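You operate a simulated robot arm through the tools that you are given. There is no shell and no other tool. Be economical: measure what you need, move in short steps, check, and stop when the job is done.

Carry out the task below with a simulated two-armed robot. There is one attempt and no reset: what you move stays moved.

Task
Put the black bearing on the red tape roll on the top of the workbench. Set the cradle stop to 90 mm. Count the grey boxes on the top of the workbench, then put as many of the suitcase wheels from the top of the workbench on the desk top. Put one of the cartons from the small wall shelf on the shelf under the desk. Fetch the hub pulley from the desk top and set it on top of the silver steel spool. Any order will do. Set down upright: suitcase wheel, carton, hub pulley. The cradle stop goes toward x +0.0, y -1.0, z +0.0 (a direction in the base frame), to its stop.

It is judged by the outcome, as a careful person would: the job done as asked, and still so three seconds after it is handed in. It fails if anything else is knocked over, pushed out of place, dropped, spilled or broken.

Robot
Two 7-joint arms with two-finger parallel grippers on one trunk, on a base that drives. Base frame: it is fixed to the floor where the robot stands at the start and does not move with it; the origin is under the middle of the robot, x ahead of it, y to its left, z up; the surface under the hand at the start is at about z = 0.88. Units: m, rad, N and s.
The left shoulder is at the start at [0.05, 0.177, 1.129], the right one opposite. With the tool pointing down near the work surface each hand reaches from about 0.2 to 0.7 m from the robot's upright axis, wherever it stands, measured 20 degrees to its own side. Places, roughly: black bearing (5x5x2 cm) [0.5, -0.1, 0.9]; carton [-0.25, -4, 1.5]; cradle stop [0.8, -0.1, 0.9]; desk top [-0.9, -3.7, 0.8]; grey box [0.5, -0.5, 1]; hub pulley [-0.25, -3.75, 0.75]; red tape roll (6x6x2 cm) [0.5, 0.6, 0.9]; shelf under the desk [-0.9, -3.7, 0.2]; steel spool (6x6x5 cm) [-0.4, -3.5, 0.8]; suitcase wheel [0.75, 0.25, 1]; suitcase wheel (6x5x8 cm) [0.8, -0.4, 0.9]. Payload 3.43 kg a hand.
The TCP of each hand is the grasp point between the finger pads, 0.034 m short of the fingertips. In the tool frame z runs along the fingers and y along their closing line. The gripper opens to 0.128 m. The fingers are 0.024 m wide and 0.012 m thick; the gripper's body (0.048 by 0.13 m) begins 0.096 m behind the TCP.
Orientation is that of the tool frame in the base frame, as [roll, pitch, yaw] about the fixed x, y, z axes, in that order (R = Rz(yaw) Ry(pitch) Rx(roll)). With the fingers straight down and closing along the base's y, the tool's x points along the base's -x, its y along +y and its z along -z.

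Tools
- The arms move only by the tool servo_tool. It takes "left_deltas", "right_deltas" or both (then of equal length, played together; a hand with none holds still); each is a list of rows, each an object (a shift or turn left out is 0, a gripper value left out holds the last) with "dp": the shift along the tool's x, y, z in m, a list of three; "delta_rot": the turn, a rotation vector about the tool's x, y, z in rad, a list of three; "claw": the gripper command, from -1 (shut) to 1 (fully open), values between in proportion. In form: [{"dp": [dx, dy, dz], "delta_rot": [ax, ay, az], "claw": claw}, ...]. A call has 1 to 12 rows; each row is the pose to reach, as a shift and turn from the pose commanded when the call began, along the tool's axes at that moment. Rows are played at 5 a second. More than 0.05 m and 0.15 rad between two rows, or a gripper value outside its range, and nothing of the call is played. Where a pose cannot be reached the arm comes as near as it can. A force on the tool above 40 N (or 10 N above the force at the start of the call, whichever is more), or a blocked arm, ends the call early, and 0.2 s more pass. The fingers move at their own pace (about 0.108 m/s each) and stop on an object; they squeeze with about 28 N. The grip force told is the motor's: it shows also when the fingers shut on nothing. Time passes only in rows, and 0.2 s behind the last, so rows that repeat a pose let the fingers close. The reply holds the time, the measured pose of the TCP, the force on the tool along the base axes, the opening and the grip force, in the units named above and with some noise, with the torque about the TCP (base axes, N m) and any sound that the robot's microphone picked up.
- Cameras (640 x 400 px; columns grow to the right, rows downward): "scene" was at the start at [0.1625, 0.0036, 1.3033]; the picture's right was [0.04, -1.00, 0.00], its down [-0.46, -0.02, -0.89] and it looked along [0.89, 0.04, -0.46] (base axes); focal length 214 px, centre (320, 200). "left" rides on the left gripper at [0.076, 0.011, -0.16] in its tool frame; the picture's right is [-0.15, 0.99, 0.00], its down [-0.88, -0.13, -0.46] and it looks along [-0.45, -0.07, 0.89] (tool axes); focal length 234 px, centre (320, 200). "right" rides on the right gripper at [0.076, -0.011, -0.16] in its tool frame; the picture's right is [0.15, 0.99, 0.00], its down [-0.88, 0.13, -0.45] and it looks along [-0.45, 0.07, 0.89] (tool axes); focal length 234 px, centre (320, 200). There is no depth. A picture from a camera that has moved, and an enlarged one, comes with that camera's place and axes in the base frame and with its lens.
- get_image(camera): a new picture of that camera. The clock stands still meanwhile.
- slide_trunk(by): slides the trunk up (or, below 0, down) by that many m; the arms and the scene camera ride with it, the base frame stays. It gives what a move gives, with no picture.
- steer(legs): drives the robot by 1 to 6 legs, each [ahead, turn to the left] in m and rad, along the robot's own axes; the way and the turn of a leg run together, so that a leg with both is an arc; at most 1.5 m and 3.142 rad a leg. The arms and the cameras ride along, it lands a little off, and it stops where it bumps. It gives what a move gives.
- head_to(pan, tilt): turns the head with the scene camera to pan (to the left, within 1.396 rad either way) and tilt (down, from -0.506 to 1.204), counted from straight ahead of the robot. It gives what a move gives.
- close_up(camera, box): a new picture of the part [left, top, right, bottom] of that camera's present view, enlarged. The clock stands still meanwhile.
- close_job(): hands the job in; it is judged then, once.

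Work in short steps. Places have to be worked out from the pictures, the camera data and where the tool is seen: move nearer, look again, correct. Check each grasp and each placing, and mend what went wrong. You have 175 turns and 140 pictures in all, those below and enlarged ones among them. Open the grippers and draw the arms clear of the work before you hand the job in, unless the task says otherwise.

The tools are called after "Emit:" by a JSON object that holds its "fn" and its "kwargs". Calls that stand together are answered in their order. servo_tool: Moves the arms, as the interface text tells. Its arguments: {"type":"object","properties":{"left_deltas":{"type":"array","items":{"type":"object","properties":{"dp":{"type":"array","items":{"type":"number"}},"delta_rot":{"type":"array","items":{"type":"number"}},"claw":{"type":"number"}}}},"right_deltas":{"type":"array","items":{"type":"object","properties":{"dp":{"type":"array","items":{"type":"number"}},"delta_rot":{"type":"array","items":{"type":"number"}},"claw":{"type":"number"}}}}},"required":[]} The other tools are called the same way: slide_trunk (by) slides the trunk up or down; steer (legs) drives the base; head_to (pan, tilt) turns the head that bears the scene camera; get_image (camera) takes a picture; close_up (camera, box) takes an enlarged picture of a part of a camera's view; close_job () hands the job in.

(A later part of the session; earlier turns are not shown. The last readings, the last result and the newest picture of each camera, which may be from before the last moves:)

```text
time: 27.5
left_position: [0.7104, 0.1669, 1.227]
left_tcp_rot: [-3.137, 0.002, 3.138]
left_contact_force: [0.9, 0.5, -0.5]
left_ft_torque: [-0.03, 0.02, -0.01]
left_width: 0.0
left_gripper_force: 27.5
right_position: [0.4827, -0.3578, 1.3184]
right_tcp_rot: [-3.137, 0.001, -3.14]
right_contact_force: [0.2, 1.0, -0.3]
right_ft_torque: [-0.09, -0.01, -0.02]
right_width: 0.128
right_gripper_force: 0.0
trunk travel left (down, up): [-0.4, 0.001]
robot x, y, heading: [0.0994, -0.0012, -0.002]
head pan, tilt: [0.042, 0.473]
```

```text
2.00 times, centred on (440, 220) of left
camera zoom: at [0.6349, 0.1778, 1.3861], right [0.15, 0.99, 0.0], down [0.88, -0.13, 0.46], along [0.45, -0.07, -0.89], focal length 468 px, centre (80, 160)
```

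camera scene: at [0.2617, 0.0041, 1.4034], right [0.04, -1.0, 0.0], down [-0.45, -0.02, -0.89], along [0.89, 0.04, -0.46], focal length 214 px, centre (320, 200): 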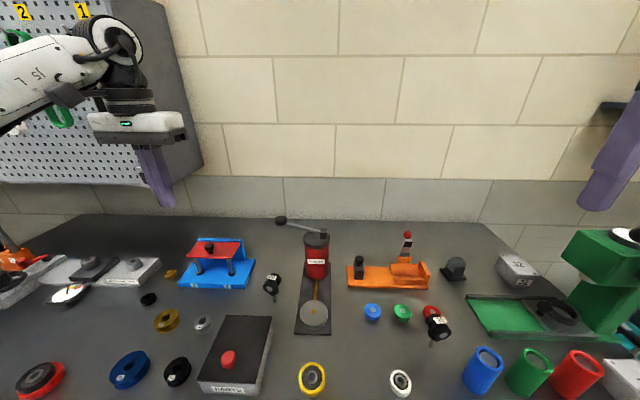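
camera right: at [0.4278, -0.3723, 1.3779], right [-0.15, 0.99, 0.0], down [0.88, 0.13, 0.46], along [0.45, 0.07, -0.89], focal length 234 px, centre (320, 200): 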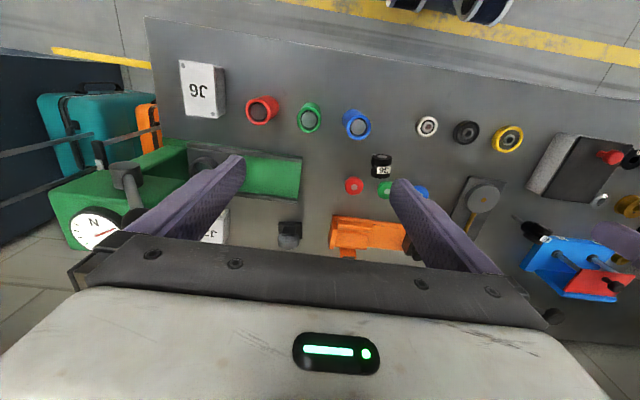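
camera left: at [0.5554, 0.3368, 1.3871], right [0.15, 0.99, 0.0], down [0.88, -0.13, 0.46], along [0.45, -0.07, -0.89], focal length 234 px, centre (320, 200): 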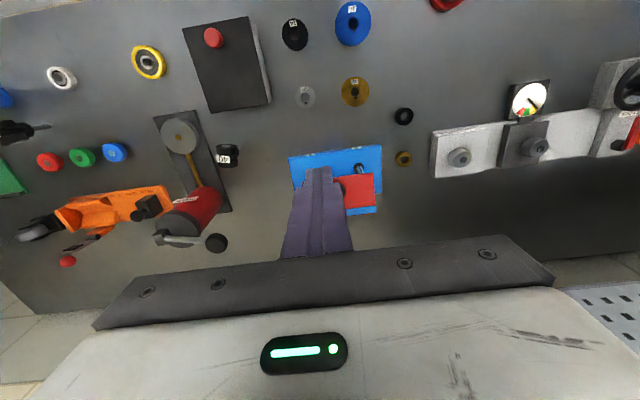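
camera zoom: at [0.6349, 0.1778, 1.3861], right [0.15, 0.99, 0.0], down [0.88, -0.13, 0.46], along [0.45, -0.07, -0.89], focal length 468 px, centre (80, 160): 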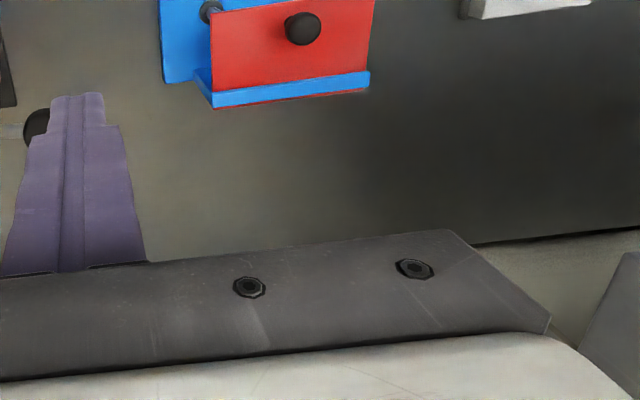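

Nothing is behind the fixture. I examine the "40" and "36" castors and the grey wheel closely.

Emit:
{"fn": "close_up", "kwargs": {"camera": "left", "box": [100, 40, 340, 200]}}

Emit:
{"fn": "close_up", "kwargs": {"camera": "scene", "box": [400, 240, 560, 350]}}

Emit:
{"fn": "close_up", "kwargs": {"camera": "scene", "box": [240, 260, 300, 310]}}

```text
2.50 times, centred on (220, 120) of left
camera zoom: at [0.6349, 0.1778, 1.3861], right [0.15, 0.99, 0.0], down [0.88, -0.13, 0.46], along [0.45, -0.07, -0.89], focal length 585 px, centre (570, 400)
```

zoom: 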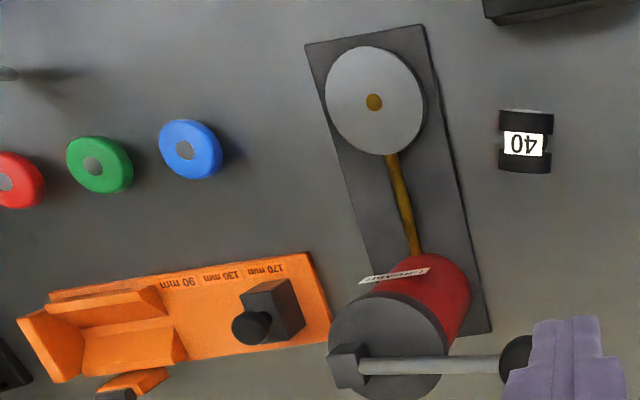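

```text
3.64 times, centred on (480, 295) of scene
camera zoom: at [0.2624, 0.006, 1.4033], right [0.04, -1.0, 0.0], down [-0.46, -0.02, -0.89], along [0.89, 0.04, -0.46], focal length 780 px, centre (-262, -146)
```

zoom: 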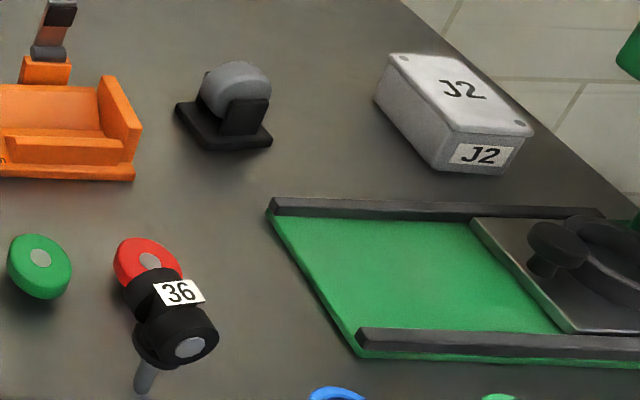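

```text
8.00 times, centred on (270, 285) of scene
camera zoom: at [0.2624, 0.006, 1.4033], right [0.04, -1.0, 0.0], down [-0.46, -0.02, -0.89], along [0.89, 0.04, -0.46], focal length 1716 px, centre (720, -480)
```

zoom: 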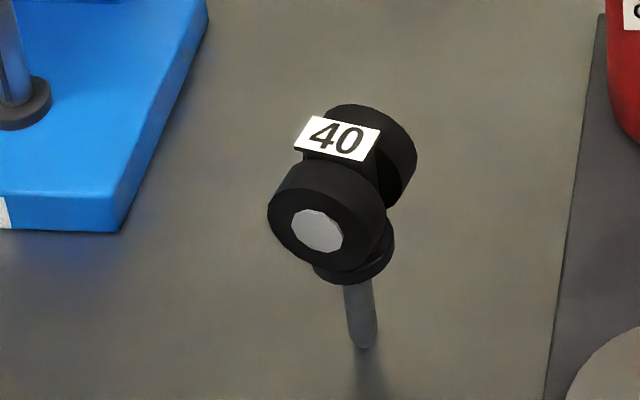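

I survey the bench ends by panning the head left and right.

Emit:
{"fn": "head_to", "kwargs": {"pan": 0.8, "tilt": 0.5}}

Emit:
{"fn": "get_image", "kwargs": {"camera": "scene"}}

Emit:
{"fn": "head_to", "kwargs": {"pan": -0.8, "tilt": 0.6}}

Emit:
{"fn": "get_image", "kwargs": {"camera": "scene"}}

```text
time: 28.6
left_position: [0.7098, 0.1627, 1.2255]
left_tcp_rot: [-3.14, 0.002, 3.139]
left_contact_force: [0.7, -0.2, -0.4]
left_ft_torque: [0.0, 0.0, 0.01]
left_width: 0.0
left_gripper_force: 27.7
right_position: [0.4832, -0.3592, 1.3186]
right_tcp_rot: [3.142, 0.002, 3.14]
right_contact_force: [-0.9, 0.1, -0.1]
right_ft_torque: [-0.02, 0.01, 0.03]
right_width: 0.128
right_gripper_force: 0.0
trunk travel left (down, up): [-0.4, 0.001]
robot x, y, heading: [0.1014, -0.0003, 0.003]
head pan, tilt: [0.799, 0.499]
```

```text
102 pictures are left
camera scene: at [0.2344, 0.0648, 1.4009], right [0.72, -0.7, 0.0], down [-0.33, -0.34, -0.88], along [0.61, 0.63, -0.48], focal length 214 px, centre (320, 200)
```

scene: 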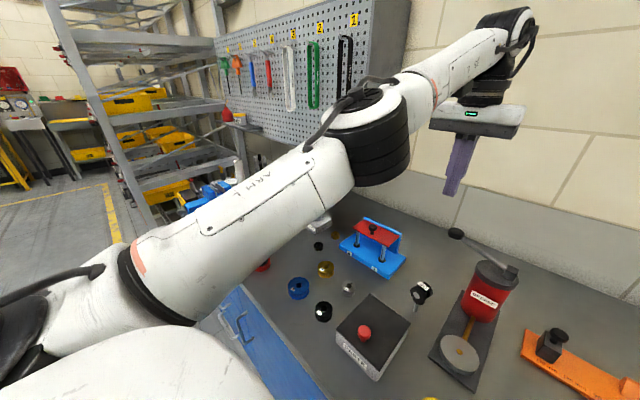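

```text
time: 30.3
left_position: [0.7114, 0.1632, 1.2271]
left_tcp_rot: [-3.14, 0.002, 3.14]
left_contact_force: [-0.3, 0.3, 0.0]
left_ft_torque: [-0.01, -0.02, -0.05]
left_width: 0.0
left_gripper_force: 27.2
right_position: [0.4829, -0.3589, 1.3174]
right_tcp_rot: [3.14, 0.001, 3.139]
right_contact_force: [0.0, 0.3, -0.2]
right_ft_torque: [-0.01, 0.02, 0.01]
right_width: 0.1281
right_gripper_force: 0.1
trunk travel left (down, up): [-0.4, 0.001]
robot x, y, heading: [0.0936, -0.002, 0.001]
head pan, tilt: [-0.799, 0.6]
```

```text
101 pictures are left
camera scene: at [0.2325, -0.0636, 1.3918], right [-0.72, -0.7, 0.0], down [-0.39, 0.41, -0.83], along [0.58, -0.59, -0.56], focal length 214 px, centre (320, 200)
```

scene: 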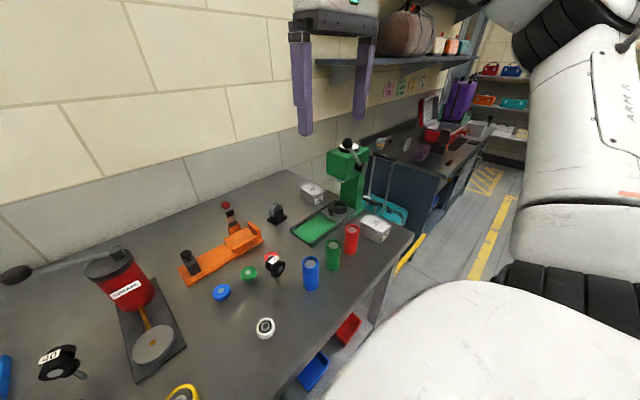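

Zoom around the press to check for hidden grey boxes.

Emit:
{"fn": "close_up", "kwargs": {"camera": "scene", "box": [250, 130, 430, 290]}}

Emit:
{"fn": "close_up", "kwargs": {"camera": "scene", "box": [370, 60, 530, 160]}}

Emit:
{"fn": "close_up", "kwargs": {"camera": "right", "box": [60, 60, 320, 260]}}

```text
2.50 times, centred on (340, 210) of scene
camera zoom: at [0.2325, -0.0636, 1.3918], right [-0.72, -0.7, 0.0], down [-0.39, 0.41, -0.83], along [0.58, -0.59, -0.56], focal length 536 px, centre (270, 175)
```

zoom: 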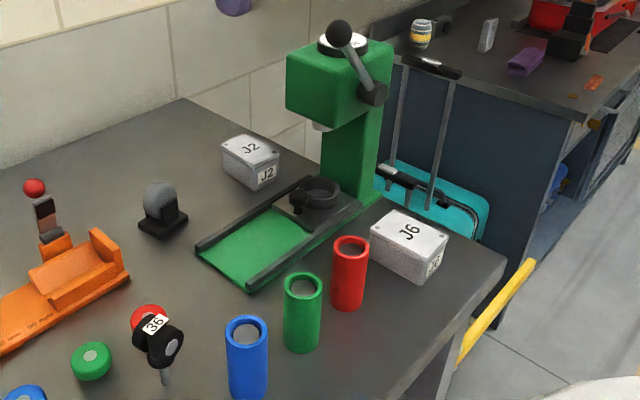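

```text
4.00 times, centred on (450, 110) of scene
camera zoom: at [0.2325, -0.0636, 1.3918], right [-0.72, -0.7, 0.0], down [-0.39, 0.41, -0.83], along [0.58, -0.59, -0.56], focal length 858 px, centre (-200, 560)
```

zoom: 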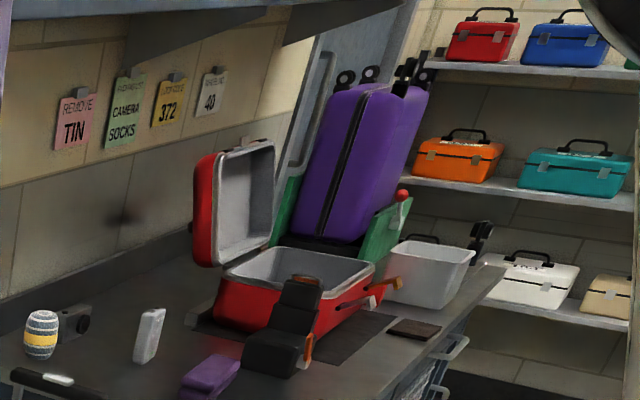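

```text
2.00 times, centred on (190, 160) of right
camera zoom: at [0.4061, -0.3712, 1.4771], right [-0.14, 0.99, 0.0], down [0.88, 0.13, 0.46], along [0.45, 0.07, -0.89], focal length 468 px, centre (580, 280)
```

zoom: 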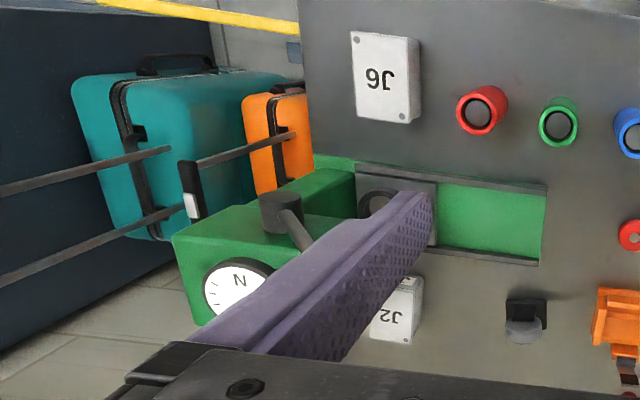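

A card on the wall mentions 40; zoom in on it.

Emit:
{"fn": "close_up", "kwargs": {"camera": "scene", "box": [380, 74, 430, 100]}}

```text
12.80 times, centred on (405, 87) of scene
camera zoom: at [0.2325, -0.0636, 1.3918], right [-0.72, -0.7, 0.0], down [-0.39, 0.41, -0.83], along [0.58, -0.59, -0.56], focal length 2745 px, centre (-768, 1646)
```

zoom: 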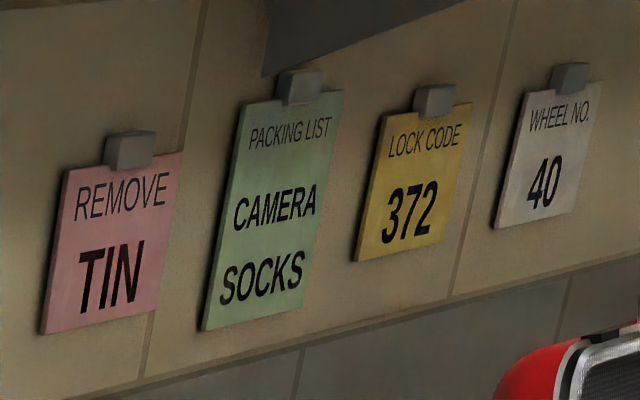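

The wall card says "WHEEL NO. 40", so the numbered castors 36 and 40 are the suitcase wheels; grey boxes are J2 and J6 → two wheels. Next, the cradle stop: I retract the left arm and lower the trunk by 0.1 for reach.

Emit:
{"fn": "servo_tool", "kwargs": {"left_deltas": [{"dp": [0.045, 0.01, 0]}, {"dp": [0.09, 0.02, 0]}, {"dp": [0.135, 0.04, 0]}, {"dp": [0.18, 0.06, 0]}, {"dp": [0.225, 0.08, 0]}, {"dp": [0.27, 0.1, 0], "claw": 1}, {"dp": [0.31, 0.12, 0], "claw": 1}]}}

Emit:
{"fn": "slide_trunk", "kwargs": {"by": -0.1}}

Emit:
{"fn": "head_to", "kwargs": {"pan": -0.1, "tilt": 0.55}}

Emit:
{"fn": "servo_tool", "kwargs": {"right_deltas": [{"dp": [-0.03, 0.035, 0.01], "claw": 0.0}, {"dp": [-0.06, 0.07, 0.03]}, {"dp": [-0.09, 0.105, 0.05]}, {"dp": [-0.12, 0.14, 0.06]}, {"dp": [-0.15, 0.175, 0.07]}, {"dp": [-0.18, 0.21, 0.09]}, {"dp": [-0.21, 0.24, 0.11]}, {"dp": [-0.24, 0.26, 0.12]}, {"dp": [-0.262, 0.268, 0.13]}, {"dp": [-0.262, 0.268, 0.13]}]}}

Emit:
{"fn": "get_image", "kwargs": {"camera": "right"}}

Emit:
{"fn": "get_image", "kwargs": {"camera": "scene"}}

```text
time: 31.9
left_position: [0.7025, 0.2122, 1.2391]
left_tcp_rot: [-3.134, -0.003, 3.141]
left_contact_force: [-1.2, 0.9, -0.5]
left_ft_torque: [-0.14, 0.01, 0.02]
left_width: 0.1244
left_gripper_force: 0.1
left hand out of reach, approached as far as the arm can: row 1, 2, 3, 4, 5, 6, 7
right_position: [0.4843, -0.3536, 1.3194]
right_tcp_rot: [-3.138, 0.0, 3.141]
right_contact_force: [0.8, 0.7, 1.7]
right_ft_torque: [-0.13, 0.04, 0.02]
right_width: 0.1278
right_gripper_force: 0.0
trunk travel left (down, up): [-0.4, 0.001]
robot x, y, heading: [0.0997, -0.002, -0.001]
head pan, tilt: [-0.799, 0.6]
```

```text
time: 33.2
left_position: [0.7034, 0.2077, 1.1411]
left_tcp_rot: [-3.139, -0.001, 3.139]
left_contact_force: [-0.3, 0.5, -1.3]
left_ft_torque: [0.0, -0.01, -0.02]
left_width: 0.1277
left_gripper_force: 0.1
right_position: [0.4829, -0.359, 1.2187]
right_tcp_rot: [3.14, 0.001, 3.14]
right_contact_force: [-0.6, 0.1, 0.0]
right_ft_torque: [-0.01, -0.03, -0.03]
right_width: 0.1279
right_gripper_force: 0.0
trunk travel left (down, up): [-0.3, 0.101]
robot x, y, heading: [0.0969, 0.0004, 0.0]
head pan, tilt: [-0.799, 0.6]
```

```text
time: 34.3
left_position: [0.7037, 0.2085, 1.1419]
left_tcp_rot: [-3.14, -0.002, 3.14]
left_contact_force: [0.3, -0.1, 0.0]
left_ft_torque: [0.03, -0.01, 0.01]
left_width: 0.1279
left_gripper_force: 0.2
right_position: [0.4831, -0.3603, 1.2183]
right_tcp_rot: [3.14, 0.002, 3.141]
right_contact_force: [-0.1, 0.1, -0.3]
right_ft_torque: [-0.01, -0.02, 0.0]
right_width: 0.1282
right_gripper_force: 0.1
trunk travel left (down, up): [-0.3, 0.101]
robot x, y, heading: [0.1, 0.0014, -0.0]
head pan, tilt: [-0.099, 0.55]
```

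```text
refused: row 2 steps farther than a row can; nothing moved
```

```text
96 pictures are left
camera right: at [0.4061, -0.3712, 1.3771], right [-0.14, 0.99, 0.0], down [0.88, 0.13, 0.46], along [0.45, 0.07, -0.89], focal length 234 px, centre (320, 200)
```

right: 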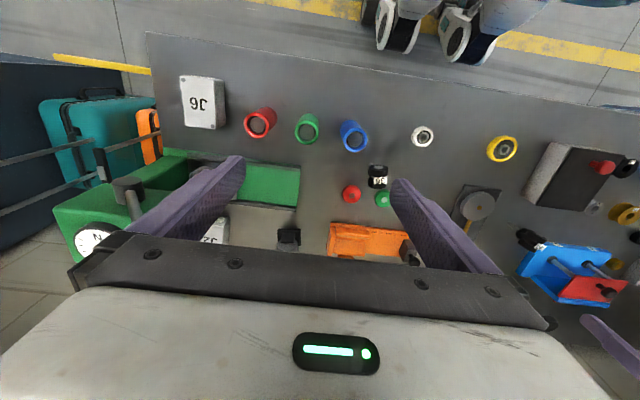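

```text
95 pictures are left
camera scene: at [0.2602, -0.0093, 1.2963], right [-0.1, -0.99, 0.0], down [-0.52, 0.05, -0.85], along [0.85, -0.09, -0.52], focal length 214 px, centre (320, 200)
```

scene: 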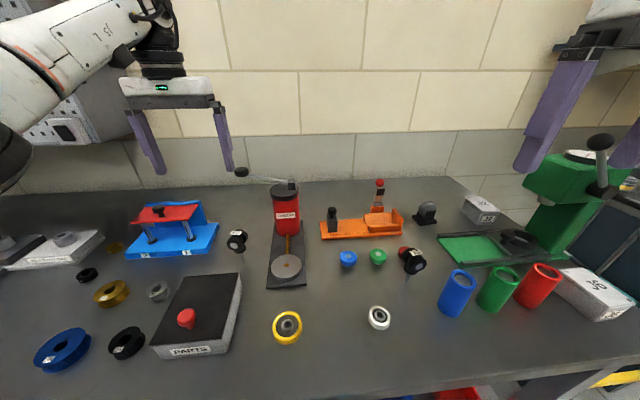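

The move was refused; retry with evenly spaced rows to hover above the knob (0.753, -0.091).

Emit:
{"fn": "servo_tool", "kwargs": {"right_deltas": [{"dp": [-0.027, 0.027, 0.012], "claw": 0.0}, {"dp": [-0.054, 0.054, 0.024]}, {"dp": [-0.081, 0.081, 0.036]}, {"dp": [-0.108, 0.108, 0.048]}, {"dp": [-0.135, 0.135, 0.06]}, {"dp": [-0.162, 0.162, 0.072]}, {"dp": [-0.189, 0.189, 0.084]}, {"dp": [-0.216, 0.216, 0.096]}, {"dp": [-0.243, 0.243, 0.108]}, {"dp": [-0.27, 0.268, 0.12]}, {"dp": [-0.27, 0.268, 0.12]}]}}

Emit:
{"fn": "get_image", "kwargs": {"camera": "right"}}

Emit:
{"fn": "get_image", "kwargs": {"camera": "scene"}}

```text
time: 36.7
left_position: [0.7028, 0.2077, 1.141]
left_tcp_rot: [-3.14, 0.003, 3.141]
left_contact_force: [0.1, -0.8, -0.3]
left_ft_torque: [-0.01, -0.03, 0.03]
left_width: 0.1281
left_gripper_force: 0.0
right_position: [0.7115, -0.1037, 1.0862]
right_tcp_rot: [-3.141, 0.002, 3.14]
right_contact_force: [-0.3, -0.1, 0.3]
right_ft_torque: [0.03, 0.01, -0.01]
right_width: 0.064
right_gripper_force: 0.1
right hand out of reach, approached as far as the arm can: row 9, 10, 11
trunk travel left (down, up): [-0.3, 0.101]
robot x, y, heading: [0.0987, -0.0018, -0.005]
head pan, tilt: [-0.099, 0.55]
```

```text
94 pictures are left
camera right: at [0.6357, -0.1151, 1.2454], right [-0.14, 0.99, 0.0], down [0.88, 0.13, 0.46], along [0.45, 0.07, -0.89], focal length 234 px, centre (320, 200)
```

right: 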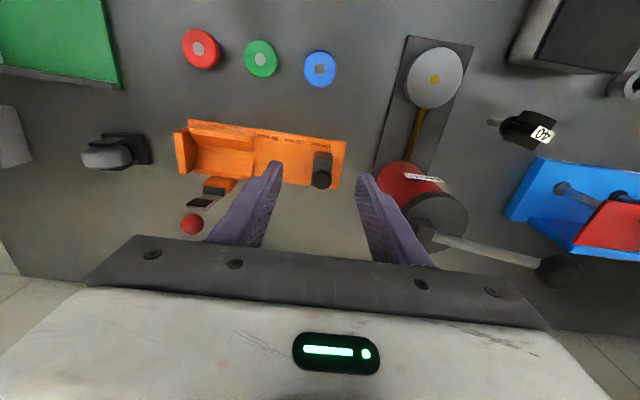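

```text
93 pictures are left
camera scene: at [0.2597, -0.0098, 1.2964], right [-0.1, -0.99, 0.0], down [-0.52, 0.05, -0.85], along [0.85, -0.09, -0.52], focal length 214 px, centre (320, 200)
```

scene: 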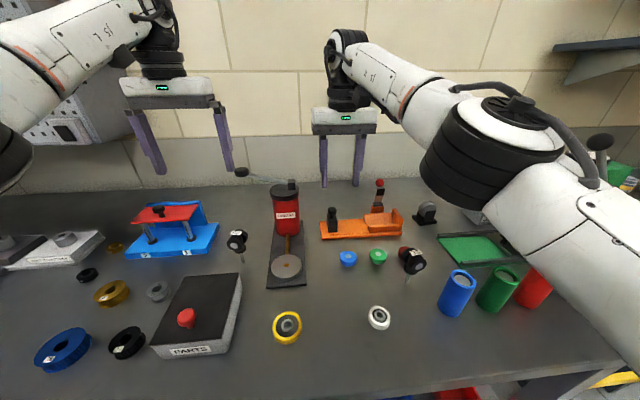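

Knob at about (0.75, -0.095) but slightly out of reach; drive ahead 0.06 m.

Emit:
{"fn": "steer", "kwargs": {"legs": [[0.06, 0]]}}

Emit:
{"fn": "get_image", "kwargs": {"camera": "right"}}

```text
time: 37.6
left_position: [0.7275, 0.2087, 1.14]
left_tcp_rot: [-3.139, -0.002, 3.14]
left_contact_force: [0.0, 0.1, -0.9]
left_ft_torque: [-0.03, -0.02, 0.0]
left_width: 0.1281
left_gripper_force: 0.0
right_position: [0.7377, -0.1028, 1.0854]
right_tcp_rot: [3.14, -0.001, 3.139]
right_contact_force: [-0.9, -0.3, 0.4]
right_ft_torque: [-0.02, -0.06, -0.01]
right_width: 0.0639
right_gripper_force: 0.1
trunk travel left (down, up): [-0.3, 0.101]
robot x, y, heading: [0.1224, -0.0014, -0.006]
head pan, tilt: [-0.099, 0.55]
stopped in leg 1: the robot was blocked; the commanded pose is now the measured one
```

```text
92 pictures are left
camera right: at [0.6604, -0.1149, 1.2447], right [-0.14, 0.99, 0.0], down [0.88, 0.13, 0.46], along [0.45, 0.07, -0.89], focal length 234 px, centre (320, 200)
```

right: 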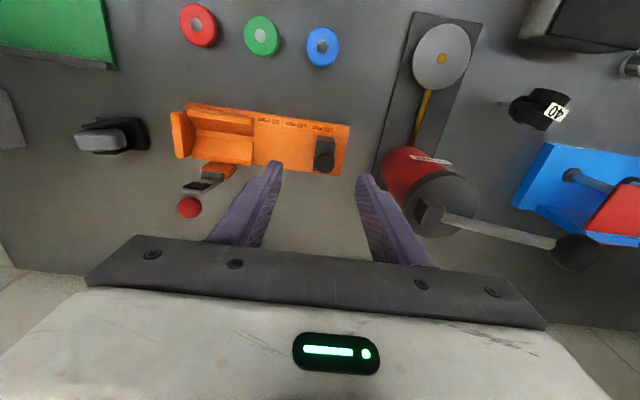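

Base touched the bench front and stopped; reach is now adequate. Descend around the knob.

Emit:
{"fn": "servo_tool", "kwargs": {"right_deltas": [{"dp": [-0.008, 0.009, 0.03]}, {"dp": [-0.012, 0.009, 0.06]}, {"dp": [-0.012, 0.009, 0.09]}, {"dp": [-0.012, 0.009, 0.106]}, {"dp": [-0.012, 0.009, 0.106]}]}}

Emit:
{"fn": "get_image", "kwargs": {"camera": "right"}}

Emit:
{"fn": "close_up", "kwargs": {"camera": "scene", "box": [280, 150, 440, 260]}}

```text
time: 38.8
left_position: [0.7288, 0.2096, 1.1391]
left_tcp_rot: [-3.14, -0.003, 3.139]
left_contact_force: [0.4, -0.9, -1.3]
left_ft_torque: [-0.01, -0.01, 0.02]
left_width: 0.1279
left_gripper_force: 0.0
right_position: [0.7516, -0.0951, 0.9781]
right_tcp_rot: [3.138, -0.002, 3.139]
right_contact_force: [0.3, 0.3, 0.6]
right_ft_torque: [0.01, 0.02, 0.01]
right_width: 0.0641
right_gripper_force: 0.2
trunk travel left (down, up): [-0.3, 0.101]
robot x, y, heading: [0.1282, 0.0034, 0.001]
head pan, tilt: [-0.099, 0.55]
```

```text
91 pictures are left
camera right: at [0.6746, -0.1065, 1.1378], right [-0.14, 0.99, 0.0], down [0.88, 0.13, 0.45], along [0.45, 0.07, -0.89], focal length 234 px, centre (320, 200)
```

right: 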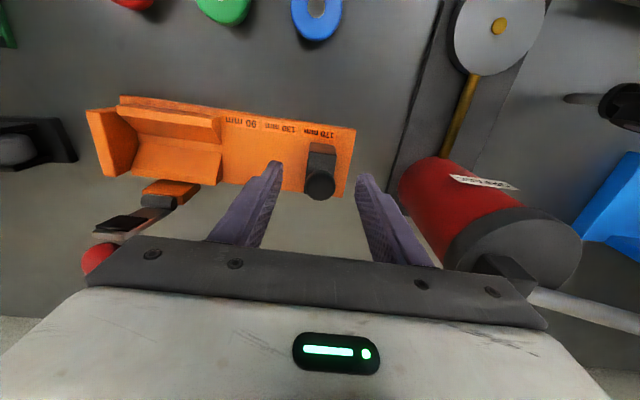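

```text
3.64 times, centred on (360, 205) of scene
camera zoom: at [0.2854, -0.0092, 1.2964], right [-0.1, -0.99, 0.0], down [-0.52, 0.05, -0.85], along [0.85, -0.09, -0.52], focal length 780 px, centre (174, 182)
```

zoom: 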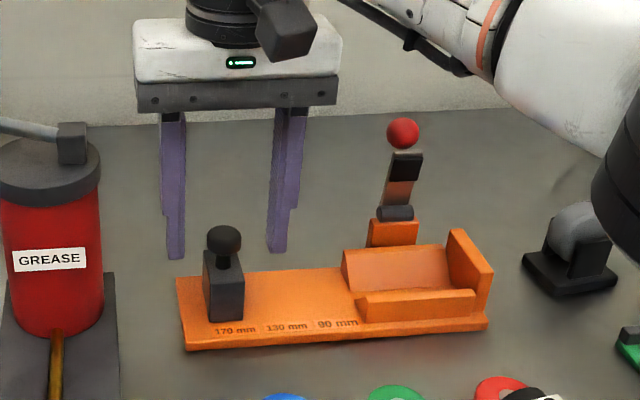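

Centred on the knob. Close on it.

Emit:
{"fn": "servo_tool", "kwargs": {"right_deltas": [{"claw": -1}, {"claw": -1}, {"claw": -1}, {"claw": -1}]}}

```text
time: 39.8
left_position: [0.7279, 0.2084, 1.1389]
left_tcp_rot: [-3.141, -0.004, 3.141]
left_contact_force: [-0.2, -0.5, -0.4]
left_ft_torque: [0.05, 0.01, 0.0]
left_width: 0.1281
left_gripper_force: 0.1
right_position: [0.7518, -0.0938, 0.9795]
right_tcp_rot: [3.14, -0.004, 3.14]
right_contact_force: [-0.1, -0.6, -2.4]
right_ft_torque: [-0.02, -0.16, -0.02]
right_width: 0.0254
right_gripper_force: 44.9
trunk travel left (down, up): [-0.3, 0.101]
robot x, y, heading: [0.1238, 0.0014, -0.008]
head pan, tilt: [-0.099, 0.55]
```

Gripped at 25 mm. Slide toward -y in steps.

Emit:
{"fn": "servo_tool", "kwargs": {"right_deltas": [{"dp": [0, -0.01, 0]}, {"dp": [0, -0.02, 0]}, {"dp": [0, -0.03, 0]}, {"dp": [0, -0.04, 0]}, {"dp": [0, -0.05, 0]}, {"dp": [0, -0.06, 0]}, {"dp": [0, -0.07, 0]}, {"dp": [0, -0.077, 0]}]}}

Emit:
{"fn": "close_up", "kwargs": {"camera": "scene", "box": [280, 150, 440, 260]}}

```text
time: 41.6
left_position: [0.7296, 0.2095, 1.1388]
left_tcp_rot: [-3.14, -0.002, 3.139]
left_contact_force: [-0.5, -0.6, 0.3]
left_ft_torque: [0.01, 0.02, 0.02]
left_width: 0.1281
left_gripper_force: 0.1
right_position: [0.7511, -0.1704, 0.9789]
right_tcp_rot: [3.14, 0.003, 3.139]
right_contact_force: [11.3, 0.8, 9.2]
right_ft_torque: [0.13, -0.09, -0.05]
right_width: 0.025
right_gripper_force: 44.9
trunk travel left (down, up): [-0.3, 0.101]
robot x, y, heading: [0.1257, 0.0056, -0.004]
head pan, tilt: [-0.099, 0.55]
```

```text
3.64 times, centred on (360, 205) of scene
camera zoom: at [0.2859, -0.009, 1.2964], right [-0.1, -0.99, 0.0], down [-0.52, 0.05, -0.85], along [0.85, -0.09, -0.52], focal length 780 px, centre (174, 182)
```

zoom: 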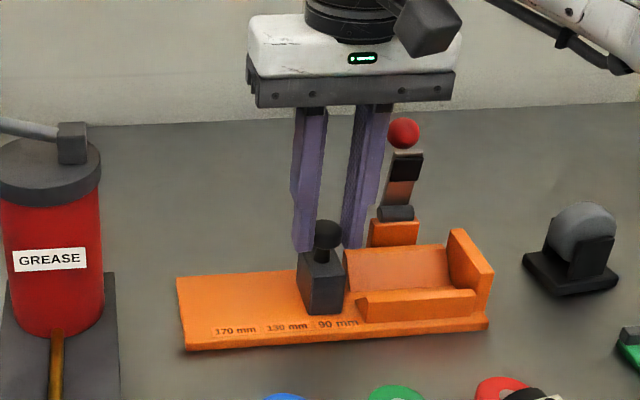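

The stop moved to the cradle; push a few mm more until it meets its end.

Emit:
{"fn": "servo_tool", "kwargs": {"right_deltas": [{"dp": [0, -0.003, 0]}, {"dp": [0, -0.006, 0]}, {"dp": [0, -0.009, 0]}, {"dp": [0, -0.012, 0]}, {"dp": [0, -0.012, 0]}]}}

Emit:
{"fn": "close_up", "kwargs": {"camera": "scene", "box": [320, 170, 420, 245]}}

```text
time: 42.8
left_position: [0.7293, 0.2106, 1.1384]
left_tcp_rot: [-3.138, -0.003, 3.14]
left_contact_force: [-0.2, 0.2, 0.6]
left_ft_torque: [0.0, -0.01, -0.02]
left_width: 0.1278
left_gripper_force: 0.0
right_position: [0.7512, -0.1789, 0.979]
right_tcp_rot: [3.134, 0.002, -3.14]
right_contact_force: [14.8, 12.4, 8.6]
right_ft_torque: [0.56, -0.05, -0.04]
right_width: 0.0251
right_gripper_force: 44.7
trunk travel left (down, up): [-0.3, 0.101]
robot x, y, heading: [0.1221, 0.0018, 0.001]
head pan, tilt: [-0.099, 0.55]
```

```text
5.33 times, centred on (370, 208) of scene
camera zoom: at [0.2862, -0.0076, 1.2963], right [-0.1, -0.99, 0.0], down [-0.52, 0.05, -0.85], along [0.85, -0.09, -0.52], focal length 1144 px, centre (53, 160)
```

zoom: 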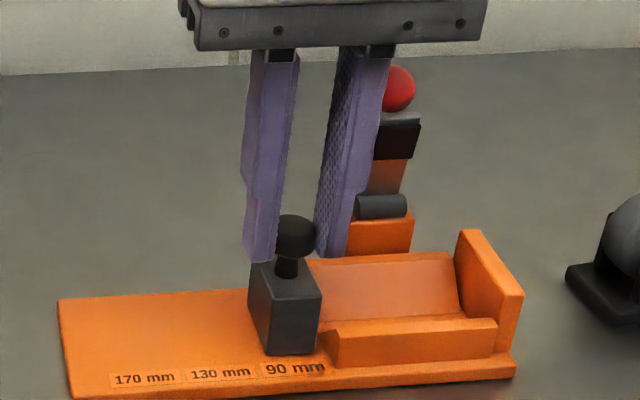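

It meets its end stop (12 N). Release and lift.

Emit:
{"fn": "servo_tool", "kwargs": {"right_deltas": [{"dp": [0, 0.002, 0]}, {"dp": [0, 0.002, 0], "claw": -0.2}, {"dp": [0, 0.002, 0], "claw": -0.2}, {"dp": [0, 0.002, -0.04]}, {"dp": [0, 0.002, -0.08]}, {"dp": [0.03, 0.0, -0.12]}, {"dp": [0.05, 0.0, -0.12]}]}}

Emit:
{"fn": "close_up", "kwargs": {"camera": "scene", "box": [320, 170, 420, 245]}}

```text
time: 44.4
left_position: [0.7277, 0.2085, 1.1382]
left_tcp_rot: [-3.14, -0.003, 3.141]
left_contact_force: [-0.4, -0.3, -0.7]
left_ft_torque: [0.0, 0.05, 0.02]
left_width: 0.1279
left_gripper_force: 0.0
right_position: [0.6998, -0.1822, 1.0984]
right_tcp_rot: [3.14, -0.003, 3.141]
right_contact_force: [0.9, -0.1, 0.1]
right_ft_torque: [0.0, -0.03, -0.01]
right_width: 0.0514
right_gripper_force: 0.0
trunk travel left (down, up): [-0.3, 0.101]
robot x, y, heading: [0.1219, -0.0025, 0.001]
head pan, tilt: [-0.099, 0.55]
```

```text
5.33 times, centred on (370, 208) of scene
camera zoom: at [0.2855, -0.0095, 1.2963], right [-0.1, -0.99, 0.0], down [-0.52, 0.05, -0.85], along [0.85, -0.09, -0.52], focal length 1144 px, centre (53, 160)
```

zoom: 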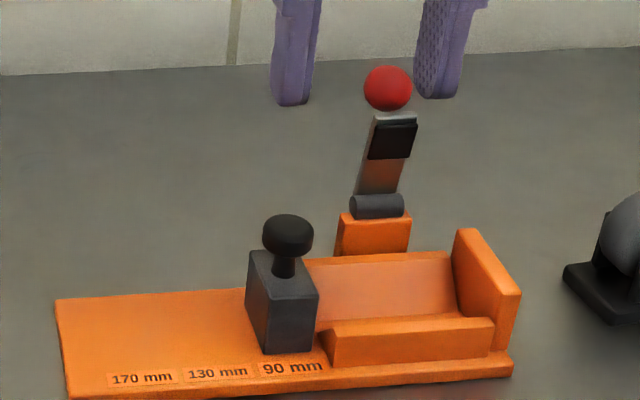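

Stop is set at 90 mm. Next the castors: look from both hands to find 36 and 40 precisely.

Emit:
{"fn": "servo_tool", "kwargs": {"right_deltas": [{"dp": [0.04, -0.01, 0], "claw": 0.3}, {"dp": [0.08, -0.03, 0]}, {"dp": [0.12, -0.05, 0]}, {"dp": [0.135, -0.06, 0]}, {"dp": [0.135, -0.06, 0]}], "left_deltas": [{"dp": [0.03, -0.02, 0], "claw": 0.3}, {"dp": [0.05, -0.04, 0]}, {"dp": [0.075, -0.06, 0]}, {"dp": [0.075, -0.06, 0]}, {"dp": [0.075, -0.06, 0]}]}}

Emit:
{"fn": "get_image", "kwargs": {"camera": "right"}}

Emit:
{"fn": "get_image", "kwargs": {"camera": "left"}}

Emit:
{"fn": "get_image", "kwargs": {"camera": "scene"}}

```text
time: 45.6
left_position: [0.6522, 0.1489, 1.14]
left_tcp_rot: [-3.139, -0.005, 3.141]
left_contact_force: [-0.4, 0.1, 0.1]
left_ft_torque: [0.01, 0.02, -0.01]
left_width: 0.0831
left_gripper_force: 0.1
right_position: [0.5651, -0.2423, 1.0968]
right_tcp_rot: [3.14, -0.001, 3.14]
right_contact_force: [-0.9, -0.8, -0.1]
right_ft_torque: [-0.01, -0.03, 0.02]
right_width: 0.0831
right_gripper_force: 0.0
trunk travel left (down, up): [-0.3, 0.101]
robot x, y, heading: [0.1247, -0.0009, -0.0]
head pan, tilt: [-0.099, 0.55]
```

```text
86 pictures are left
camera right: at [0.4884, -0.2548, 1.2563], right [-0.14, 0.99, 0.0], down [0.88, 0.13, 0.45], along [0.45, 0.07, -0.89], focal length 234 px, centre (320, 200)
```

right: 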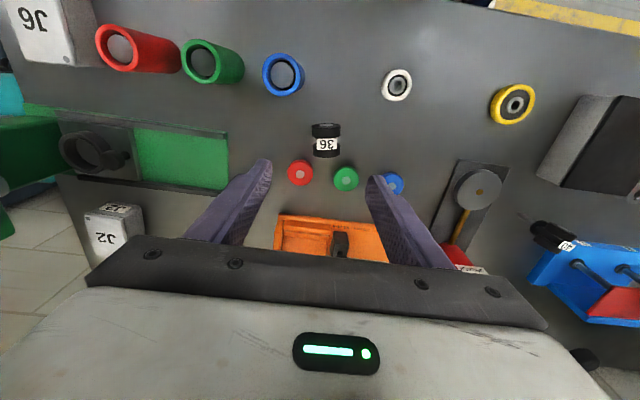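

```text
85 pictures are left
camera left: at [0.5783, 0.1592, 1.2995], right [0.15, 0.99, 0.0], down [0.88, -0.13, 0.45], along [0.45, -0.07, -0.89], focal length 234 px, centre (320, 200)
```

left: 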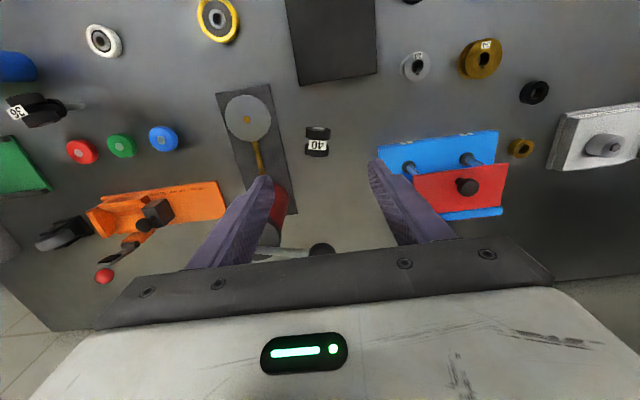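

```text
84 pictures are left
camera scene: at [0.2854, -0.0092, 1.2964], right [-0.1, -0.99, 0.0], down [-0.52, 0.05, -0.85], along [0.85, -0.09, -0.52], focal length 214 px, centre (320, 200)
```

scene: 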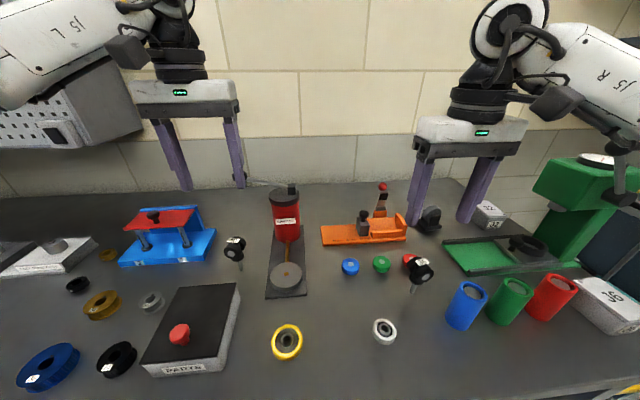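

Enlarge to see the castors' axle orientation.

Emit:
{"fn": "close_up", "kwargs": {"camera": "right", "box": [280, 110, 380, 180]}}

Emit:
{"fn": "close_up", "kwargs": {"camera": "left", "box": [270, 110, 370, 180]}}

```text
5.71 times, centred on (330, 145) of right
camera zoom: at [0.4884, -0.2548, 1.2563], right [-0.14, 0.99, 0.0], down [0.88, 0.13, 0.45], along [0.45, 0.07, -0.89], focal length 1338 px, centre (263, 514)
```

zoom: 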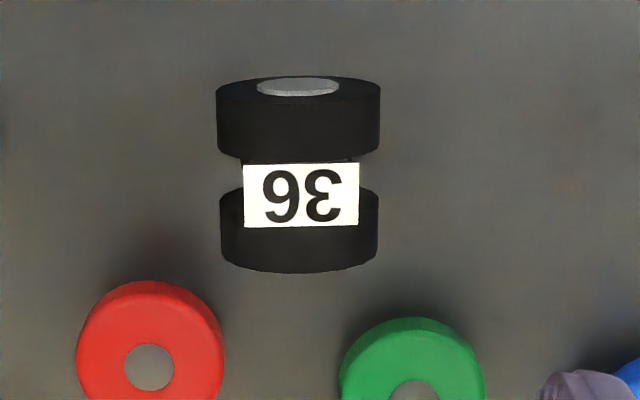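

```text
5.71 times, centred on (320, 145) of left
camera zoom: at [0.5783, 0.1592, 1.2995], right [0.15, 0.99, 0.0], down [0.88, -0.13, 0.45], along [0.45, -0.07, -0.89], focal length 1338 px, centre (320, 514)
```

zoom: 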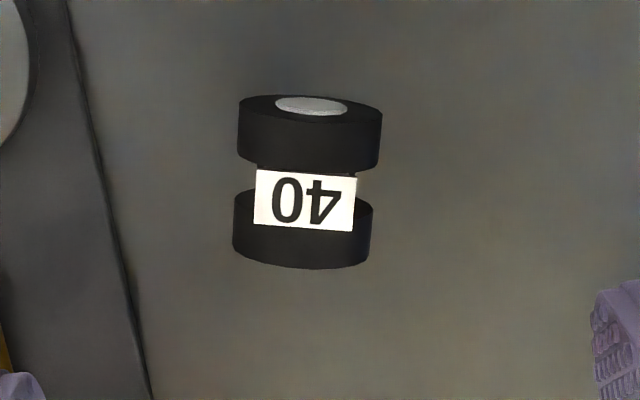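

Both axles run roughly along x. I align yaw (right -0.14, left +0.2 about tool z) and descend both hands around the castors to TCP z≈0.962.

Emit:
{"fn": "servo_tool", "kwargs": {"right_deltas": [{"dp": [0.006, 0.003, 0.03], "delta_rot": [0, 0, -0.07]}, {"dp": [0.0116, 0.006, 0.06], "delta_rot": [0, 0, -0.14]}, {"dp": [0.0116, 0.006, 0.09], "delta_rot": [0, 0, -0.14]}, {"dp": [0.0116, 0.006, 0.12], "delta_rot": [0, 0, -0.14]}, {"dp": [0.0116, 0.006, 0.134], "delta_rot": [0, 0, -0.14]}, {"dp": [0.0116, 0.006, 0.134], "delta_rot": [0, 0, -0.14]}], "left_deltas": [{"dp": [0, -0.003, 0.04], "delta_rot": [0, 0, 0.1]}, {"dp": [0, -0.005, 0.08], "delta_rot": [0, 0, 0.2]}, {"dp": [0, -0.005, 0.12], "delta_rot": [0, 0, 0.2]}, {"dp": [0, -0.005, 0.155], "delta_rot": [0, 0, 0.2]}, {"dp": [0, -0.005, 0.177], "delta_rot": [0, 0, 0.2]}, {"dp": [0, -0.005, 0.177], "delta_rot": [0, 0, 0.2]}]}}

Emit:
{"fn": "get_image", "kwargs": {"camera": "right"}}

Emit:
{"fn": "get_image", "kwargs": {"camera": "left"}}

Emit:
{"fn": "get_image", "kwargs": {"camera": "scene"}}

```text
time: 47.0
left_position: [0.6532, 0.1446, 0.9632]
left_tcp_rot: [-3.14, -0.002, 2.938]
left_contact_force: [-0.9, -0.6, 0.5]
left_ft_torque: [0.0, 0.0, -0.01]
left_width: 0.0832
left_gripper_force: 0.0
right_position: [0.5535, -0.2375, 0.9628]
right_tcp_rot: [3.138, 0.0, -3.005]
right_contact_force: [-0.1, 0.2, -1.1]
right_ft_torque: [0.01, 0.0, -0.02]
right_width: 0.0831
right_gripper_force: 0.1
trunk travel left (down, up): [-0.3, 0.101]
robot x, y, heading: [0.1223, -0.0008, -0.002]
head pan, tilt: [-0.099, 0.55]
```

```text
81 pictures are left
camera right: at [0.4791, -0.2592, 1.1221], right [-0.28, 0.96, 0.0], down [0.85, 0.25, 0.46], along [0.44, 0.13, -0.89], focal length 234 px, centre (320, 200)
```

right: 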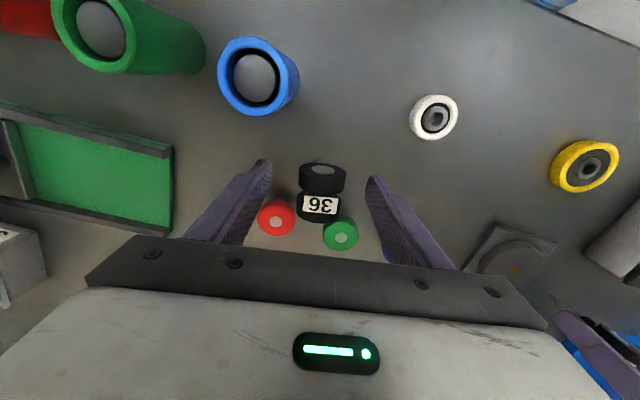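

```text
80 pictures are left
camera left: at [0.5822, 0.17, 1.1229], right [0.34, 0.94, 0.0], down [0.84, -0.3, 0.45], along [0.43, -0.16, -0.89], focal length 234 px, centre (320, 200)
```

left: 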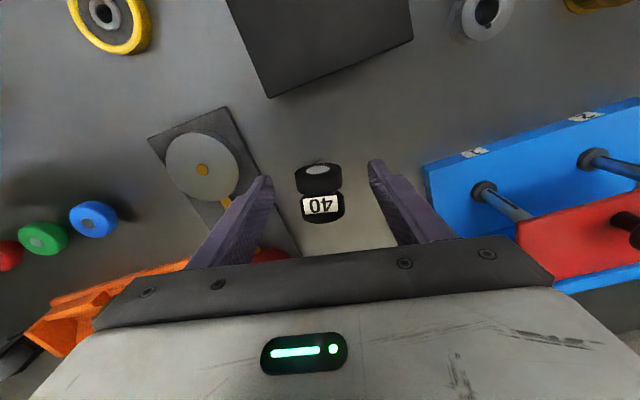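

```text
79 pictures are left
camera scene: at [0.2854, -0.0093, 1.2964], right [-0.1, -0.99, 0.0], down [-0.52, 0.05, -0.85], along [0.85, -0.09, -0.52], focal length 214 px, centre (320, 200)
```

scene: 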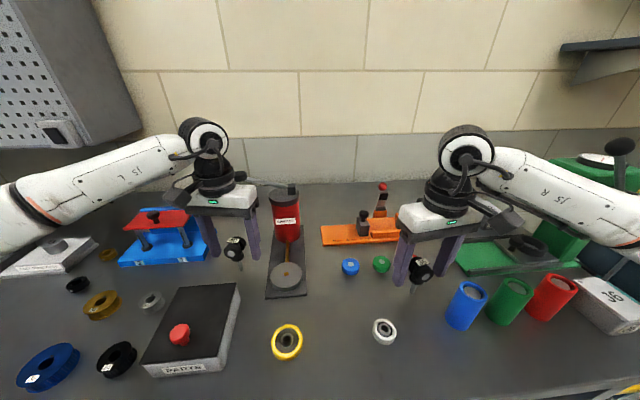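

Well placed. I turn the left by -0.1 and close both grippers.

Emit:
{"fn": "servo_tool", "kwargs": {"right_deltas": [{"claw": 0.3}, {"claw": -0.3}, {"claw": -1}, {"claw": -1}, {"claw": -1}], "left_deltas": [{"delta_rot": [0, 0, -0.1], "claw": 0.3}, {"delta_rot": [0, 0, -0.1], "claw": -0.3}, {"delta_rot": [0, 0, -0.1], "claw": -1}, {"delta_rot": [0, 0, -0.1], "claw": -1}, {"delta_rot": [0, 0, -0.1], "claw": -1}]}}

Emit:
{"fn": "close_up", "kwargs": {"camera": "scene", "box": [170, 180, 470, 320]}}

```text
time: 48.2
left_position: [0.6532, 0.1436, 0.9617]
left_tcp_rot: [-3.141, -0.002, 3.041]
left_contact_force: [0.3, 1.0, -0.2]
left_ft_torque: [0.01, 0.01, -0.01]
left_width: 0.0355
left_gripper_force: 27.9
right_position: [0.5526, -0.2369, 0.9638]
right_tcp_rot: [3.14, -0.002, -3.003]
right_contact_force: [-0.4, -0.6, -0.2]
right_ft_torque: [0.01, 0.03, 0.01]
right_width: 0.0355
right_gripper_force: 28.1
trunk travel left (down, up): [-0.3, 0.101]
robot x, y, heading: [0.1273, 0.0003, -0.001]
head pan, tilt: [-0.099, 0.55]
```

```text
2.13 times, centred on (320, 250) of scene
camera zoom: at [0.2855, -0.0093, 1.2963], right [-0.1, -0.99, 0.0], down [-0.52, 0.05, -0.85], along [0.85, -0.09, -0.52], focal length 458 px, centre (320, 93)
```

zoom: 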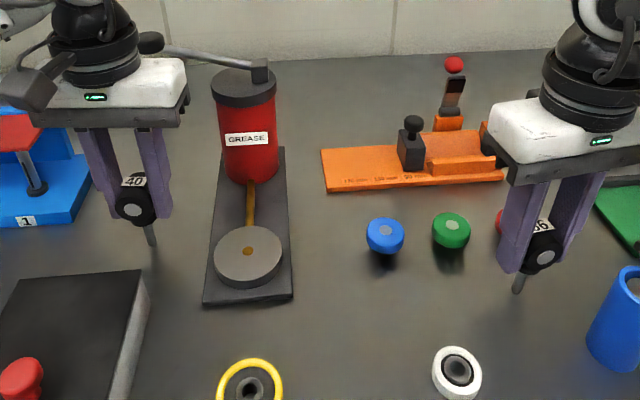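

Both castors gripped. Lift both straight up and draw in.

Emit:
{"fn": "servo_tool", "kwargs": {"right_deltas": [{"dp": [0, 0, -0.04]}, {"dp": [0, 0, -0.08]}, {"dp": [0, 0, -0.12]}, {"dp": [0, 0, -0.16]}, {"dp": [0, 0, -0.19]}, {"dp": [0.03, 0, -0.19]}, {"dp": [0.06, 0, -0.19]}, {"dp": [0.09, 0, -0.19]}, {"dp": [0.12, 0, -0.19]}, {"dp": [0.12, 0, -0.19]}], "left_deltas": [{"dp": [0, 0, -0.04]}, {"dp": [0, 0, -0.08]}, {"dp": [0, 0, -0.12]}, {"dp": [0, 0, -0.16]}, {"dp": [0, 0, -0.19]}, {"dp": [0.04, 0, -0.19]}, {"dp": [0.08, 0, -0.19]}, {"dp": [0.12, 0, -0.19]}, {"dp": [0.16, 0, -0.19]}, {"dp": [0.2, 0, -0.19]}]}}

Emit:
{"fn": "steer", "kwargs": {"legs": [[-0.45, 0], [0, -1.57]]}}

Emit:
{"fn": "head_to", "kwargs": {"pan": 0, "tilt": 0.35}}

Emit:
{"fn": "get_image", "kwargs": {"camera": "scene"}}

```text
time: 50.4
left_position: [0.453, 0.165, 1.152]
left_tcp_rot: [-3.138, -0.003, 3.039]
left_contact_force: [-0.7, 0.4, -0.1]
left_ft_torque: [0.0, -0.01, 0.02]
left_width: 0.0354
left_gripper_force: 27.8
right_position: [0.435, -0.2507, 1.153]
right_tcp_rot: [3.14, -0.002, -3.003]
right_contact_force: [0.0, -0.3, -0.5]
right_ft_torque: [0.0, 0.02, -0.02]
right_width: 0.0354
right_gripper_force: 28.1
trunk travel left (down, up): [-0.3, 0.101]
robot x, y, heading: [0.1268, 0.0021, -0.001]
head pan, tilt: [-0.099, 0.55]
```

```text
time: 57.0
left_position: [-0.1619, -0.329, 1.1518]
left_tcp_rot: [-3.14, -0.003, 1.467]
left_contact_force: [-0.6, -0.1, -1.3]
left_ft_torque: [-0.01, -0.01, 0.0]
left_width: 0.0354
left_gripper_force: 27.9
right_position: [-0.5764, -0.3083, 1.1528]
right_tcp_rot: [3.141, -0.002, 1.705]
right_contact_force: [-0.3, 0.1, -1.3]
right_ft_torque: [0.02, 0.01, 0.02]
right_width: 0.0355
right_gripper_force: 27.8
trunk travel left (down, up): [-0.3, 0.101]
robot x, y, heading: [-0.3229, -0.0006, -1.577]
head pan, tilt: [-0.099, 0.55]
```

```text
time: 57.7
left_position: [-0.16, -0.3286, 1.1515]
left_tcp_rot: [-3.14, -0.002, 1.466]
left_contact_force: [-0.2, -0.4, -1.2]
left_ft_torque: [0.02, -0.02, 0.03]
left_width: 0.0355
left_gripper_force: 27.7
right_position: [-0.5767, -0.3077, 1.1526]
right_tcp_rot: [3.141, -0.002, 1.706]
right_contact_force: [-0.5, 0.0, 0.5]
right_ft_torque: [-0.04, 0.0, -0.01]
right_width: 0.0353
right_gripper_force: 28.4
trunk travel left (down, up): [-0.3, 0.101]
robot x, y, heading: [-0.3236, 0.0031, -1.576]
head pan, tilt: [0.0, 0.351]
```

```text
77 pictures are left
camera scene: at [-0.3235, -0.1631, 1.3145], right [-1.0, 0.0, 0.0], down [0.0, 0.34, -0.94], along [0.0, -0.94, -0.34], focal length 214 px, centre (320, 200)
```

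scene: 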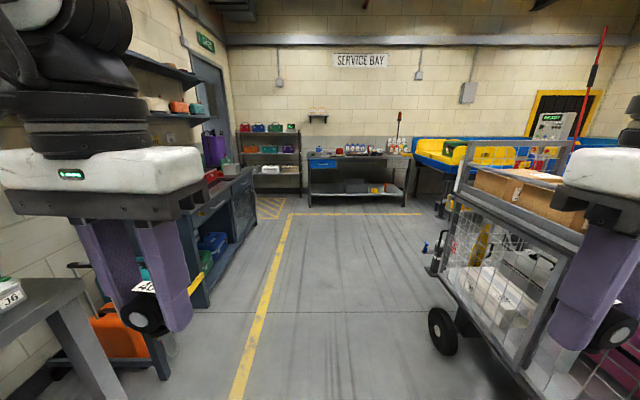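

The desk (service bay) is straight ahead; the aisle is clear. Zoom on the desk region.

Emit:
{"fn": "close_up", "kwargs": {"camera": "scene", "box": [290, 95, 430, 215]}}

```text
3.33 times, centred on (360, 155) of scene
camera zoom: at [-0.3235, -0.1631, 1.3145], right [-1.0, 0.0, 0.0], down [0.0, 0.34, -0.94], along [0.0, -0.94, -0.34], focal length 715 px, centre (187, 350)
```

zoom: 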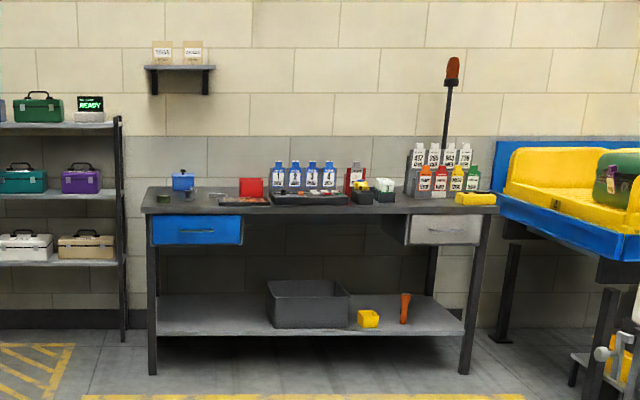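

Drive ahead 2.6 m toward the desk.

Emit:
{"fn": "steer", "kwargs": {"legs": [[1.4, 0], [1.2, 0.005]]}}

Emit:
{"fn": "head_to", "kwargs": {"pan": -0.1, "tilt": 0.45}}

Emit:
{"fn": "get_image", "kwargs": {"camera": "scene"}}

```text
time: 70.4
left_position: [-0.164, -2.9282, 1.1508]
left_tcp_rot: [-3.14, -0.003, 1.475]
left_contact_force: [-0.6, -1.1, -1.1]
left_ft_torque: [0.0, -0.01, 0.0]
left_width: 0.0355
left_gripper_force: 27.8
right_position: [-0.5797, -2.9119, 1.1523]
right_tcp_rot: [3.141, -0.003, 1.715]
right_contact_force: [0.3, -0.5, -0.7]
right_ft_torque: [0.04, -0.01, 0.03]
right_width: 0.0357
right_gripper_force: 27.9
trunk travel left (down, up): [-0.3, 0.101]
robot x, y, heading: [-0.3284, -2.5997, -1.565]
head pan, tilt: [0.0, 0.351]
```

```text
time: 71.0
left_position: [-0.1641, -2.9275, 1.1513]
left_tcp_rot: [-3.14, -0.002, 1.474]
left_contact_force: [-0.1, 0.3, -0.2]
left_ft_torque: [0.02, 0.0, 0.02]
left_width: 0.0355
left_gripper_force: 28.0
right_position: [-0.5795, -2.9107, 1.1528]
right_tcp_rot: [3.14, -0.001, 1.714]
right_contact_force: [-0.7, -0.1, -1.5]
right_ft_torque: [0.0, -0.02, 0.02]
right_width: 0.0354
right_gripper_force: 28.1
trunk travel left (down, up): [-0.3, 0.101]
robot x, y, heading: [-0.3314, -2.5978, -1.563]
head pan, tilt: [-0.099, 0.45]
```

```text
75 pictures are left
camera scene: at [-0.3379, -2.7621, 1.3054], right [-1.0, 0.09, 0.0], down [0.04, 0.43, -0.9], along [-0.08, -0.9, -0.43], focal length 214 px, centre (320, 200)
```

scene: 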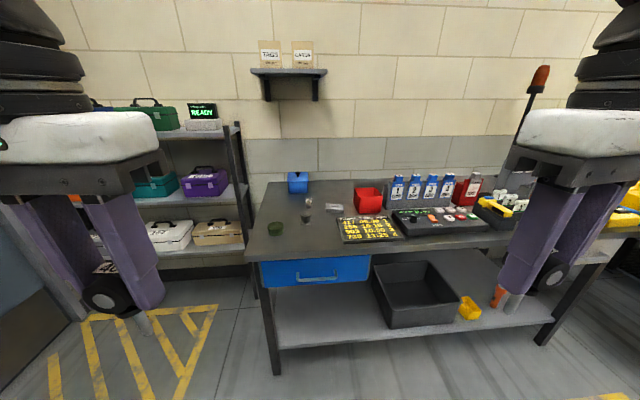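

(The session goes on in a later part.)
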